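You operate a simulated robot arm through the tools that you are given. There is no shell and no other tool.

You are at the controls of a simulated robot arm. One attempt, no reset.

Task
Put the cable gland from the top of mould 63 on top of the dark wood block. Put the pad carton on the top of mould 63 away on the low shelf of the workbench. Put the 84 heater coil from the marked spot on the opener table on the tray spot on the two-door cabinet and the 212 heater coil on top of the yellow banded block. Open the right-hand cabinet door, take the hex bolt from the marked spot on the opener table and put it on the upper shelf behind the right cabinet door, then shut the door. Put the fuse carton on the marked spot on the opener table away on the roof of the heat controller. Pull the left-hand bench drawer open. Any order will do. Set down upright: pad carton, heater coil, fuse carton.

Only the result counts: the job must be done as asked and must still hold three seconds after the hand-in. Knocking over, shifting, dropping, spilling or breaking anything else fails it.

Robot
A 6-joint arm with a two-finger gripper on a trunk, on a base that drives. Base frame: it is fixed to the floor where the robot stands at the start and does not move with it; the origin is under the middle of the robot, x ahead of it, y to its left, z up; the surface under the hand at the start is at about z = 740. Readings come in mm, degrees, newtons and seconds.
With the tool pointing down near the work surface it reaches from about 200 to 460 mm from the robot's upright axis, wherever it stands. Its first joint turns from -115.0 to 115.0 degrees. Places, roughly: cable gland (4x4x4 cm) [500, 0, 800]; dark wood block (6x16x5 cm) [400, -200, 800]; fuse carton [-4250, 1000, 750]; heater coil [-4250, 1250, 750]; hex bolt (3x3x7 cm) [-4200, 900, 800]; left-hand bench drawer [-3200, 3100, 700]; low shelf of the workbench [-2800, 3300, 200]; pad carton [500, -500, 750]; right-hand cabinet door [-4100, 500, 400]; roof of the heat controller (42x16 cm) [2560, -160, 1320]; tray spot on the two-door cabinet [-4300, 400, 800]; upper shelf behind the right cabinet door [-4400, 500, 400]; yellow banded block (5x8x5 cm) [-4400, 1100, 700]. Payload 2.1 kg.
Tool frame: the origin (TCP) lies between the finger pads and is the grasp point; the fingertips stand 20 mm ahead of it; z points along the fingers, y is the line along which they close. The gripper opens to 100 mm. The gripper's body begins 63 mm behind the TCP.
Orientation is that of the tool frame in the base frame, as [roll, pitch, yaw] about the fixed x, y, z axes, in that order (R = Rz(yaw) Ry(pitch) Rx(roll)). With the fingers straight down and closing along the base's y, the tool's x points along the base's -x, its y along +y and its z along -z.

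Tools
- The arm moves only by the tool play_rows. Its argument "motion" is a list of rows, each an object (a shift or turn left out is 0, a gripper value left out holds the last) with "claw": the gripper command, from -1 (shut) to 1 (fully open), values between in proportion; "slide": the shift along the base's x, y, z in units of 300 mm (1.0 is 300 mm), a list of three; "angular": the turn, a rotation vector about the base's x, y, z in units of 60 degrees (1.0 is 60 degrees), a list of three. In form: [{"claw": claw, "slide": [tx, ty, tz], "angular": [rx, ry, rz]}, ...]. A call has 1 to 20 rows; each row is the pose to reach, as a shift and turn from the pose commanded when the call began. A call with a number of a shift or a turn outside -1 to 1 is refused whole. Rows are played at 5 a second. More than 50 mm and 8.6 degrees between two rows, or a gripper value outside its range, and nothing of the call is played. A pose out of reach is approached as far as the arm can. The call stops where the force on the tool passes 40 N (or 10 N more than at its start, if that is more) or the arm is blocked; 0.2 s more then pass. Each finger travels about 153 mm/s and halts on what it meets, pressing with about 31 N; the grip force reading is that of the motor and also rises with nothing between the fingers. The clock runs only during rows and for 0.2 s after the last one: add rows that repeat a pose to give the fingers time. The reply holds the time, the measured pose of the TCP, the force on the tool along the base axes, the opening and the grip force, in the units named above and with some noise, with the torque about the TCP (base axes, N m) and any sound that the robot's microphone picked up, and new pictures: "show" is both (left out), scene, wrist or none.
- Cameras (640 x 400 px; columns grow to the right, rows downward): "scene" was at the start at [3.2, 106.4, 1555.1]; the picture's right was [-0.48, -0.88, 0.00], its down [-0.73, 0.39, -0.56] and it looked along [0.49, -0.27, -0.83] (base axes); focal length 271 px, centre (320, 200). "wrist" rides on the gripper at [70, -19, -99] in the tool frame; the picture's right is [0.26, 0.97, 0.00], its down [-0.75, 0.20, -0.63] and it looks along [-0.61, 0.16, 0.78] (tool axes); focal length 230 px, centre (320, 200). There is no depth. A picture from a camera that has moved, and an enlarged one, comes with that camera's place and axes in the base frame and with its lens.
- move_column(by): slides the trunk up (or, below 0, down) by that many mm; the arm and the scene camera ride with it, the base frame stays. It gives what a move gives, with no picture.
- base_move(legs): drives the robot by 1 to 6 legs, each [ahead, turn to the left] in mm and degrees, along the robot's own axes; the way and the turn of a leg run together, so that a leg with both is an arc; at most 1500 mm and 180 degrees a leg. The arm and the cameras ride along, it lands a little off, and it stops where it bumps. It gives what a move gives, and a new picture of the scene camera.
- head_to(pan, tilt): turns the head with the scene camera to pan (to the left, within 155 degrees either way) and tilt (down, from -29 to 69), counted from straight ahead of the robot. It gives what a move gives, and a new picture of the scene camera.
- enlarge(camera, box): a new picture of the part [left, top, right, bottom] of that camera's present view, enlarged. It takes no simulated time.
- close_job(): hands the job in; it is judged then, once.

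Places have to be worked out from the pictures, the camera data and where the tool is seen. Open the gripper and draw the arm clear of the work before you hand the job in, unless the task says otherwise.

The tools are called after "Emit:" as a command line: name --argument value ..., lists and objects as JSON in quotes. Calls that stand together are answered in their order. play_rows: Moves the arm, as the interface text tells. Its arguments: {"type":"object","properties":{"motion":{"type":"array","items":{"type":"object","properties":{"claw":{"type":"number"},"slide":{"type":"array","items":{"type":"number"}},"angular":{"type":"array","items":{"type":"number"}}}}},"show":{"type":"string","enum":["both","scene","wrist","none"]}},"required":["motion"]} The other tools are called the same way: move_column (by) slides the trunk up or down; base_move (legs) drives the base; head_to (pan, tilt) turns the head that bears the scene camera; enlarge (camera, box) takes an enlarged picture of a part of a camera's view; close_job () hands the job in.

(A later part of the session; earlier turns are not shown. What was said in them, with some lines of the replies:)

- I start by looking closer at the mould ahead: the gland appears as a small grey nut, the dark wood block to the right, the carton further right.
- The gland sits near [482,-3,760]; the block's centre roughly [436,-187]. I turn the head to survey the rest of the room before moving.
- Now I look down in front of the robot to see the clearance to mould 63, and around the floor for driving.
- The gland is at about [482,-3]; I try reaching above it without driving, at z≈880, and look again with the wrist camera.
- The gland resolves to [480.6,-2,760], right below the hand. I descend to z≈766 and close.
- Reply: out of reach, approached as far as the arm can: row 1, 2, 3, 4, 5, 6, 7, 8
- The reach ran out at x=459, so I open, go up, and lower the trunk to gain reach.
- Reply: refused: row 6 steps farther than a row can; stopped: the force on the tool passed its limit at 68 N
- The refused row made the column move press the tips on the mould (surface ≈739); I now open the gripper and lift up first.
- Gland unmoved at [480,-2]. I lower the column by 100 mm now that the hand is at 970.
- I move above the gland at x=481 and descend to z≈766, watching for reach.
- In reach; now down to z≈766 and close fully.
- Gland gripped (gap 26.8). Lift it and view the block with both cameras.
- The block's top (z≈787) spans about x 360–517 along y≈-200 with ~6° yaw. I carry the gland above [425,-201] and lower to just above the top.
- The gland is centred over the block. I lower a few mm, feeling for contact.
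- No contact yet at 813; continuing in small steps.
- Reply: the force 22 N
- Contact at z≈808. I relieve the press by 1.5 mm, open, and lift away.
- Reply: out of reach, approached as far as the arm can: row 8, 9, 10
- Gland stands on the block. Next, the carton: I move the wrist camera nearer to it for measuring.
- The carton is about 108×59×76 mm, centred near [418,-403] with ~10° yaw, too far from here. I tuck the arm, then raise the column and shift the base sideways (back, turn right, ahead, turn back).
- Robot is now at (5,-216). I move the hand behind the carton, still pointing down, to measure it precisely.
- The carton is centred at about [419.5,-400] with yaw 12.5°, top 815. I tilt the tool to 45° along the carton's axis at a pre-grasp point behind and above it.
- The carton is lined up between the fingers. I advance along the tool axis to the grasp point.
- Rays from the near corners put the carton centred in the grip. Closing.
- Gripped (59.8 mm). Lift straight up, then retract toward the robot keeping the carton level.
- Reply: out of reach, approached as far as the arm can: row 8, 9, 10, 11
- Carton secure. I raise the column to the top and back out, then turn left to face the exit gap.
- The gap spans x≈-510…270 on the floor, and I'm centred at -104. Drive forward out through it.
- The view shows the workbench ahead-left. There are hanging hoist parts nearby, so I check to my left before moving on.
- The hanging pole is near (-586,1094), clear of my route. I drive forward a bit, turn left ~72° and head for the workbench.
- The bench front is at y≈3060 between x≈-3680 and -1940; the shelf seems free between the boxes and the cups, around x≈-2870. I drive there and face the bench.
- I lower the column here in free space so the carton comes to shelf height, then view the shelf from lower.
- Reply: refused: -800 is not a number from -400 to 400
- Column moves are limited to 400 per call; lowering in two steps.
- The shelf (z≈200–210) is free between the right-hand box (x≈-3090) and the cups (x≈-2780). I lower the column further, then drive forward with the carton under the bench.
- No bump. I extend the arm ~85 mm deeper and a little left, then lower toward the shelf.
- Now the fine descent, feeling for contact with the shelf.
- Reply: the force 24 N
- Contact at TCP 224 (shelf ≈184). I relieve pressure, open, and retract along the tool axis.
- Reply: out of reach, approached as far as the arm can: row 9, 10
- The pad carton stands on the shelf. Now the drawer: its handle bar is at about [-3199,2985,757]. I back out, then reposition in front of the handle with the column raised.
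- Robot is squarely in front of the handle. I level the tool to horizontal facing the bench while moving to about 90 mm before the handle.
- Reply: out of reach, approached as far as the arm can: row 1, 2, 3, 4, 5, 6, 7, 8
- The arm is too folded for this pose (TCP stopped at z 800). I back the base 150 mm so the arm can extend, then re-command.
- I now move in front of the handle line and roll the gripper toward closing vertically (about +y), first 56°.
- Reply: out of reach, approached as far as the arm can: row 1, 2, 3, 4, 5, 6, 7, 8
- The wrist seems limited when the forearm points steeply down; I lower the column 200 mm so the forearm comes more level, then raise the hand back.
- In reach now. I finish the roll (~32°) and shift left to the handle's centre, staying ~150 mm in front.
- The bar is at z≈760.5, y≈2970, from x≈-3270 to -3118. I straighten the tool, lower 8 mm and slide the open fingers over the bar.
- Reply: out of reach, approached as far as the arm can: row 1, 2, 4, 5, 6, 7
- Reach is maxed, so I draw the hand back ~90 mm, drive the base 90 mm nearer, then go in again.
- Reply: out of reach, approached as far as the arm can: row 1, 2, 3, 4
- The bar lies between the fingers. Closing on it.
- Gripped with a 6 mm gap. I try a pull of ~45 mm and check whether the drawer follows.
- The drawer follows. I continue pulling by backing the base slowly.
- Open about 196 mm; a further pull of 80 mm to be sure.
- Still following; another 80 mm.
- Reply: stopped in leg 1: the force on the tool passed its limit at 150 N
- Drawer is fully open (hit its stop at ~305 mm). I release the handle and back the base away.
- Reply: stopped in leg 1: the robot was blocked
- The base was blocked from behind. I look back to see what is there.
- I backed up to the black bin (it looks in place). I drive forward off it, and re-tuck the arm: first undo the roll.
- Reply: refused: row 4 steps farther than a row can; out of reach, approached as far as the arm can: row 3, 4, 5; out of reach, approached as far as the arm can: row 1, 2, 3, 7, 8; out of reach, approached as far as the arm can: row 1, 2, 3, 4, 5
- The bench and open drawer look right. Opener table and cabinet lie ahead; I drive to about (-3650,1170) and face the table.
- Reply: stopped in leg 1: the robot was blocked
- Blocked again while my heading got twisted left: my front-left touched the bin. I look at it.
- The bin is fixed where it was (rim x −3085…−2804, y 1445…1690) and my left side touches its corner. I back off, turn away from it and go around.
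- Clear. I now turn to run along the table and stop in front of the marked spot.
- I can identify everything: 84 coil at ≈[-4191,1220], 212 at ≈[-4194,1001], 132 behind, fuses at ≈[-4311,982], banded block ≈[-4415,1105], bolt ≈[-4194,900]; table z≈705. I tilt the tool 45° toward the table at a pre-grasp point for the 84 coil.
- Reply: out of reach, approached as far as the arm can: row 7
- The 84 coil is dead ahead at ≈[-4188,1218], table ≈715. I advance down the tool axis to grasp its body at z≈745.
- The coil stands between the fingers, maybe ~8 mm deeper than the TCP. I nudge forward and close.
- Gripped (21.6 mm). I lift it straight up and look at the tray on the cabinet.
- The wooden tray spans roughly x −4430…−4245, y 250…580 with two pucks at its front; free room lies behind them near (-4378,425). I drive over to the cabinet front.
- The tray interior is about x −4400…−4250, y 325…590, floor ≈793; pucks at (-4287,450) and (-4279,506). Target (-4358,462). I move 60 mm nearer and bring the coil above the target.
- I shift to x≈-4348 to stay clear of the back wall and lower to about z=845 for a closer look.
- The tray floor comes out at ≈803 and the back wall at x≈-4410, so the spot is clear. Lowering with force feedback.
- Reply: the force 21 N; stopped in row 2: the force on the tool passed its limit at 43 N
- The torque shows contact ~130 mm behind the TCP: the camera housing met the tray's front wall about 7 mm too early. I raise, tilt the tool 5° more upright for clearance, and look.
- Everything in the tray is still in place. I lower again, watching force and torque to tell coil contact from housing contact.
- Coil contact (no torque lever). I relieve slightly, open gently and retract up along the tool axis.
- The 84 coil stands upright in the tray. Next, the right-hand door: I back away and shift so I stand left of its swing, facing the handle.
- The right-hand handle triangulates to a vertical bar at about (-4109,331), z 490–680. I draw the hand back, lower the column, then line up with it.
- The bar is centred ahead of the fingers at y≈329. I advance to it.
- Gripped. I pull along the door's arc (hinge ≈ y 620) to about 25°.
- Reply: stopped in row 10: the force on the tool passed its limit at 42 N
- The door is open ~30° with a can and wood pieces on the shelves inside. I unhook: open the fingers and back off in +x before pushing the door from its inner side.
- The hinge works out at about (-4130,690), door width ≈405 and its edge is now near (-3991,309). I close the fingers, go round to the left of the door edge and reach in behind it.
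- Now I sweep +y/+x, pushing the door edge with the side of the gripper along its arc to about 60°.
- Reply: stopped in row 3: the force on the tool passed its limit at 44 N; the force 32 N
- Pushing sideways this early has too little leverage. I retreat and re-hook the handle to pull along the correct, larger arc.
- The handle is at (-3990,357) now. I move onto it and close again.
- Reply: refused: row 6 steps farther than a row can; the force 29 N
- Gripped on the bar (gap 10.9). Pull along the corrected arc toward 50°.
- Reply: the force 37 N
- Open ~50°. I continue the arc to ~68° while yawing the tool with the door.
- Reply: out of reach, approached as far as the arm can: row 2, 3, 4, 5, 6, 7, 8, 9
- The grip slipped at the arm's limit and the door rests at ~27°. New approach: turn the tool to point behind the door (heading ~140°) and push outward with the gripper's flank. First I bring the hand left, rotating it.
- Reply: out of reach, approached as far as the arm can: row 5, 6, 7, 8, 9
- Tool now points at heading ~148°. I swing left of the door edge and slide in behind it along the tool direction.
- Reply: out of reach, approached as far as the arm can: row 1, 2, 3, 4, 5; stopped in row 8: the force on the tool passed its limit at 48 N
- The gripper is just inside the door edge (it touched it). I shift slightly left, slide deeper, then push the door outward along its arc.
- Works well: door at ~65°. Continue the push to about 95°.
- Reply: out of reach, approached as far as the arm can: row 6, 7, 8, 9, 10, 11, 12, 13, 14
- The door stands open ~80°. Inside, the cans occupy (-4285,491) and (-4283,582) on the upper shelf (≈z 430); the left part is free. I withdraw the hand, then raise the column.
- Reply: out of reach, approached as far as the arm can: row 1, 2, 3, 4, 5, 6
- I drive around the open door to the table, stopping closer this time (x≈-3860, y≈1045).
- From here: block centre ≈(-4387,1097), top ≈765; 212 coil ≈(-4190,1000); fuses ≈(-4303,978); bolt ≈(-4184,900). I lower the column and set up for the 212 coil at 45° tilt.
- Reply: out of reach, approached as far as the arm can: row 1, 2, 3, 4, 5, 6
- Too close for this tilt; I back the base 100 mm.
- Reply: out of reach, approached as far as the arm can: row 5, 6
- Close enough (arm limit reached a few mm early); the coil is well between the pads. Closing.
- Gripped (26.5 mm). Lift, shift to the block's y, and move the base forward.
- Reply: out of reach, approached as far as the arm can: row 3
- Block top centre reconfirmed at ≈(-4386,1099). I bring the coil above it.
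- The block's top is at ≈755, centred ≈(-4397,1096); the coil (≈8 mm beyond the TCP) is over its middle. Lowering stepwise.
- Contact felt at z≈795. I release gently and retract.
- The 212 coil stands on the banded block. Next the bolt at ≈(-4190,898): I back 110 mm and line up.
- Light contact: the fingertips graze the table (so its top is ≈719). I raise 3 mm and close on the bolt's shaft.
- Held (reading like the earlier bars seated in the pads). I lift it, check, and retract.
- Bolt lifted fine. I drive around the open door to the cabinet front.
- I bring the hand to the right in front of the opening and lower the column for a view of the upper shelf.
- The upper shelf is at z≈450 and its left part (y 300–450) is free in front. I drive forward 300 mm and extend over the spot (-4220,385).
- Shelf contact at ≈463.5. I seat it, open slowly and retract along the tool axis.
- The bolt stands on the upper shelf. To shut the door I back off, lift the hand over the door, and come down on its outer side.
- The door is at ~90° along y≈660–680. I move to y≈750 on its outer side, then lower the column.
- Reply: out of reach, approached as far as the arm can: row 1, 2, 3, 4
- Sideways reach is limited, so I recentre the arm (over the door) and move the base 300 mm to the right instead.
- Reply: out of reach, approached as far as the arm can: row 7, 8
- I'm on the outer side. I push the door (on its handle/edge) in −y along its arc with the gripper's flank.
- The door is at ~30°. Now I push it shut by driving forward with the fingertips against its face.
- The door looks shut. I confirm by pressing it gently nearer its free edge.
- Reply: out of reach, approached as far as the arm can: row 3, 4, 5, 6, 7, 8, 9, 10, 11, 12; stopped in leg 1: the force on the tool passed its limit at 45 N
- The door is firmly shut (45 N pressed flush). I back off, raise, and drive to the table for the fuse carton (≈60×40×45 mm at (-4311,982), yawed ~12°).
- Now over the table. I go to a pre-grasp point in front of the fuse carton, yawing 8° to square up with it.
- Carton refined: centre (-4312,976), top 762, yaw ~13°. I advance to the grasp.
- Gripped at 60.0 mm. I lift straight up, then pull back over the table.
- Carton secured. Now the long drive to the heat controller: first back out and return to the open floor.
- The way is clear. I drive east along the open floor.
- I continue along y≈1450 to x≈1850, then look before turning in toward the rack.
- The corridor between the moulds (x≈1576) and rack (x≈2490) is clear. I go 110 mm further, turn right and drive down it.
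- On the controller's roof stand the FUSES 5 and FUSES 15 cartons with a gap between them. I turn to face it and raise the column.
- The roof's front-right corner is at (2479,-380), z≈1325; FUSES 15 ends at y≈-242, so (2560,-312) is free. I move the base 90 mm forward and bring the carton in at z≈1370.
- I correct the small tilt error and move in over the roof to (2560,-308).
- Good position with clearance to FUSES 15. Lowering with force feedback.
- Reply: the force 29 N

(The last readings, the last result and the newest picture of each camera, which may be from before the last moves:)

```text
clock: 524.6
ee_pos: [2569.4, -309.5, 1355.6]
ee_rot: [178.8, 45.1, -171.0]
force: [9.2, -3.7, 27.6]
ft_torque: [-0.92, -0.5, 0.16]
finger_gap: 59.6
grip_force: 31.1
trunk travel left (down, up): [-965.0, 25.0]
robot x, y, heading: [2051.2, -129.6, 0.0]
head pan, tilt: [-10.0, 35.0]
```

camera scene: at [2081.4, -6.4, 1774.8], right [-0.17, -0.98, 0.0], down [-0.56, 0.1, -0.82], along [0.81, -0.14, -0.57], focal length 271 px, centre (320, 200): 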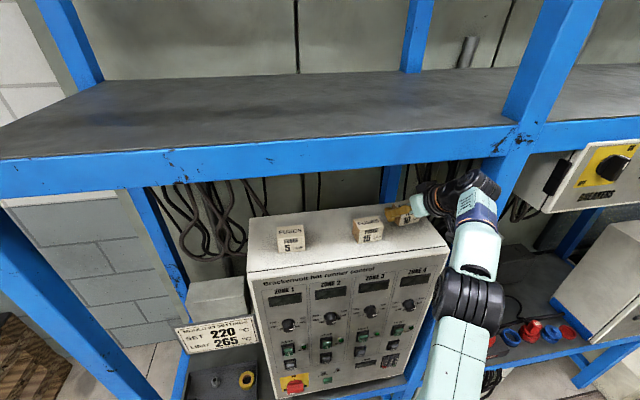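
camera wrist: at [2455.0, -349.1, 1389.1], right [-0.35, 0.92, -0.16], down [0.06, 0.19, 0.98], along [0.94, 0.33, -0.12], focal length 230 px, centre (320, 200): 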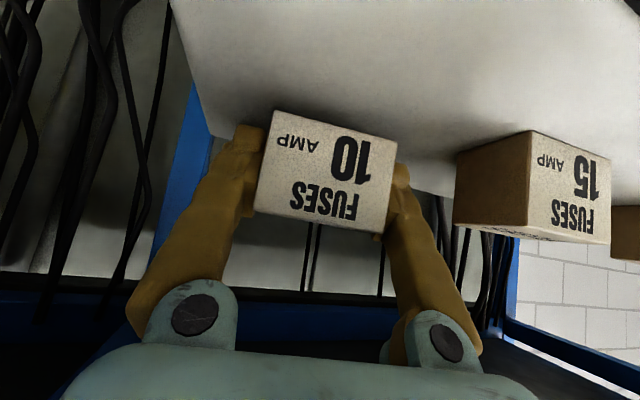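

Contact. I relieve the pressure and open just enough, then retract along the tool axis.

Emit:
play_rows --motion '[{"slide": [0, 0, 0.005]}, {"slide": [0, 0, 0.006]}, {"claw": 0.3, "slide": [0, 0, 0.006]}, {"claw": 0.45, "slide": [0, 0, 0.006]}, {"claw": 0.55, "slide": [0, 0, 0.006]}, {"claw": 0.55, "slide": [0, 0, 0.006]}, {"slide": [-0.05, -0.008, 0.05]}, {"slide": [-0.14, -0.022, 0.13]}, {"slide": [-0.26, -0.04, 0.16]}, {"slide": [-0.4, -0.04, 0.16]}, {"slide": [-0.52, -0.04, 0.16]}, {"slide": [-0.52, -0.04, 0.16]}]' --show "both"

Emit:
enlarge --camera "scene" --box '[230, 140, 550, 340]'

```text
clock: 527.2
ee_pos: [2414.3, -321.0, 1400.8]
ee_rot: [178.4, 44.7, -171.2]
force: [-0.7, -0.2, 0.3]
ft_torque: [-0.01, 0.01, 0.01]
finger_gap: 77.8
grip_force: 0.0
trunk travel left (down, up): [-965.0, 25.0]
robot x, y, heading: [2051.0, -133.2, 0.1]
head pan, tilt: [-10.0, 35.0]
camera scene: at [2082.7, -6.6, 1774.8], right [-0.17, -0.98, 0.0], down [-0.57, 0.1, -0.82], along [0.81, -0.14, -0.57], focal length 271 px, centre (320, 200)
camera wrist: at [2300.0, -361.1, 1419.9], right [-0.35, 0.92, -0.16], down [0.06, 0.19, 0.98], along [0.94, 0.33, -0.12], focal length 230 px, centre (320, 200)
```

scene: 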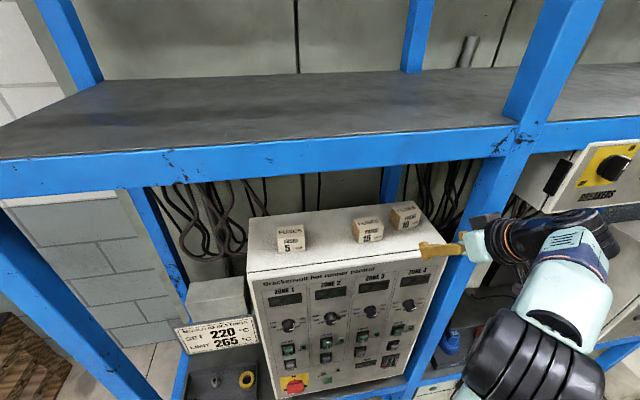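
wrist: 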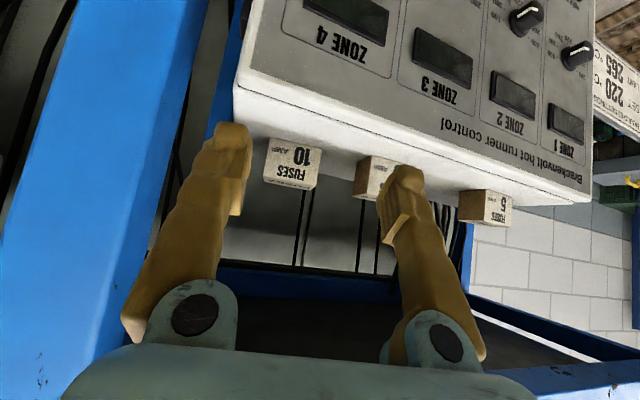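

```text
2.00 times, centred on (390, 240) of scene
camera zoom: at [2082.7, -6.6, 1774.8], right [-0.17, -0.98, 0.0], down [-0.57, 0.1, -0.82], along [0.81, -0.14, -0.57], focal length 541 px, centre (180, 120)
```

zoom: 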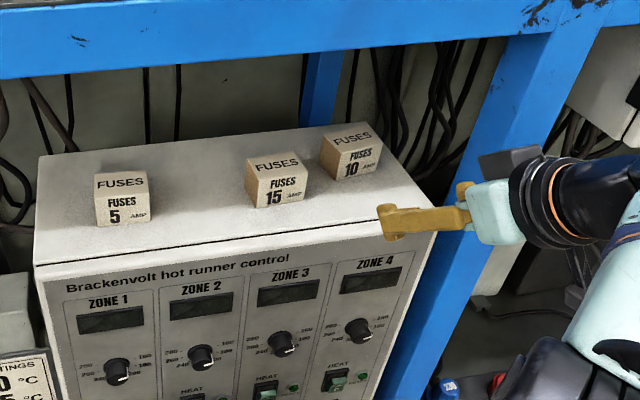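

FUSES 10 stands upright on the controller roof, beside its neighbours. I back away so the arm is clear.

Emit:
base_move --legs '[[-150, 0]]'

Emit:
head_to --pan -150 --tilt 25

```text
clock: 528.6
ee_pos: [2270.7, -320.5, 1398.0]
ee_rot: [178.3, 44.4, -171.2]
force: [-0.3, 0.0, 0.5]
ft_torque: [-0.01, 0.04, -0.01]
finger_gap: 77.6
grip_force: 0.1
trunk travel left (down, up): [-965.0, 25.0]
robot x, y, heading: [1904.3, -124.9, 0.0]
head pan, tilt: [-10.0, 35.0]
camera scene: at [1940.4, -6.4, 1774.5], right [-0.17, -0.98, 0.0], down [-0.57, 0.1, -0.81], along [0.8, -0.14, -0.58], focal length 271 px, centre (320, 200)
```

scene: 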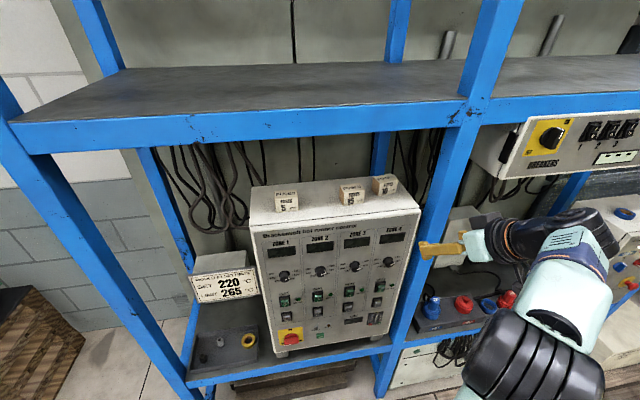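

```text
clock: 530.8
ee_pos: [2262.0, -321.1, 1400.5]
ee_rot: [178.4, 44.7, -171.2]
force: [-0.4, 0.2, -0.6]
ft_torque: [0.01, -0.02, 0.01]
finger_gap: 77.4
grip_force: 0.1
trunk travel left (down, up): [-965.0, 25.0]
robot x, y, heading: [1900.6, -131.7, 0.3]
head pan, tilt: [-150.0, 25.0]
camera scene: at [1763.4, -37.2, 1790.6], right [-0.5, 0.87, 0.0], down [0.37, 0.21, -0.91], along [-0.78, -0.45, -0.42], focal length 271 px, centre (320, 200)
```

scene: 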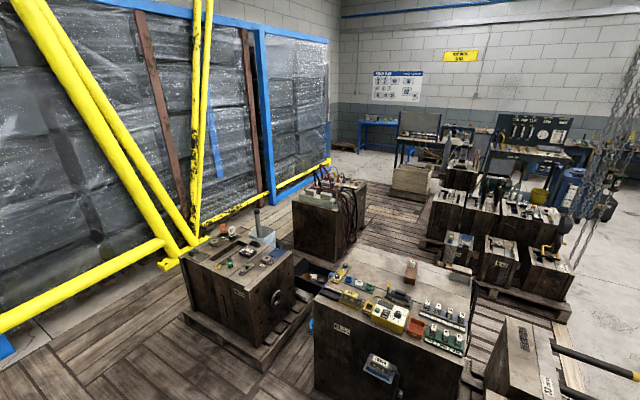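

Emit:
enlarge --camera "scene" --box '[320, 240, 480, 360]'

```text
3.33 times, centred on (400, 300) of scene
camera zoom: at [1763.4, -37.2, 1790.6], right [-0.5, 0.87, 0.0], down [0.37, 0.21, -0.91], along [-0.78, -0.45, -0.42], focal length 902 px, centre (53, -133)
```

zoom: 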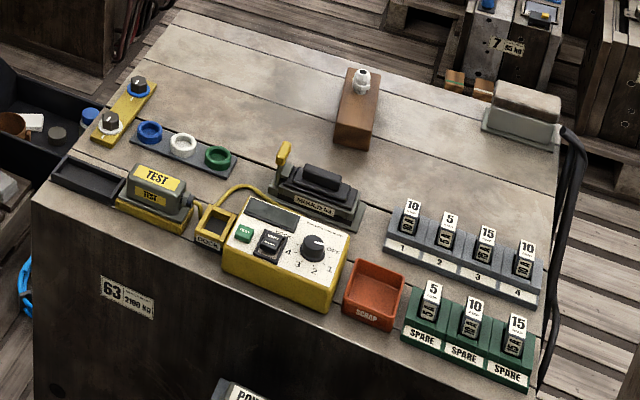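

The gland stands on the dark wood block, the fuse carton is on the roof, and every other item was seen in place; the gripper is open and clear. I hand the job in.

Emit:
close_job

```text
The job is handed in.
```

The job is handed in. By my last look at each item, everything is where you asked, but I don't have the judging result.

| Item | Where it ended up | How sure |
|---|---|---|
| Cable gland | On top of the dark wood block | Seen there just before hand-in |
| Pad carton | Upright on the low shelf of the workbench | Last seen right after I set it down |
| 84 heater coil | Upright in the wooden tray on the two-door cabinet | Seen there on later passes |
| 212 heater coil | Upright on the yellow banded block | Seen there on later passes |
| Hex bolt | On the upper shelf behind the right-hand door, front-left | Seen standing before I shut the door; can't be seen now |
| Right-hand cabinet door | Shut | Pressed flush against its frame |
| Fuse carton | Upright on the heat controller roof, beside the other fuse cartons | Seen there just before hand-in |
| Left-hand bench drawer | Pulled out about 305 mm, to its stop | Seen open on later passes |

- **Tray spot:** I took this to be the wooden tray itself, since I saw no separate mark on the cabinet top.
- **Bumps:** The base touched the black bin by the blue cabinet twice. The gripper also pressed on the tray's front wall once. The bin measured the same after both bumps, and the tray looked unmoved in the pictures.
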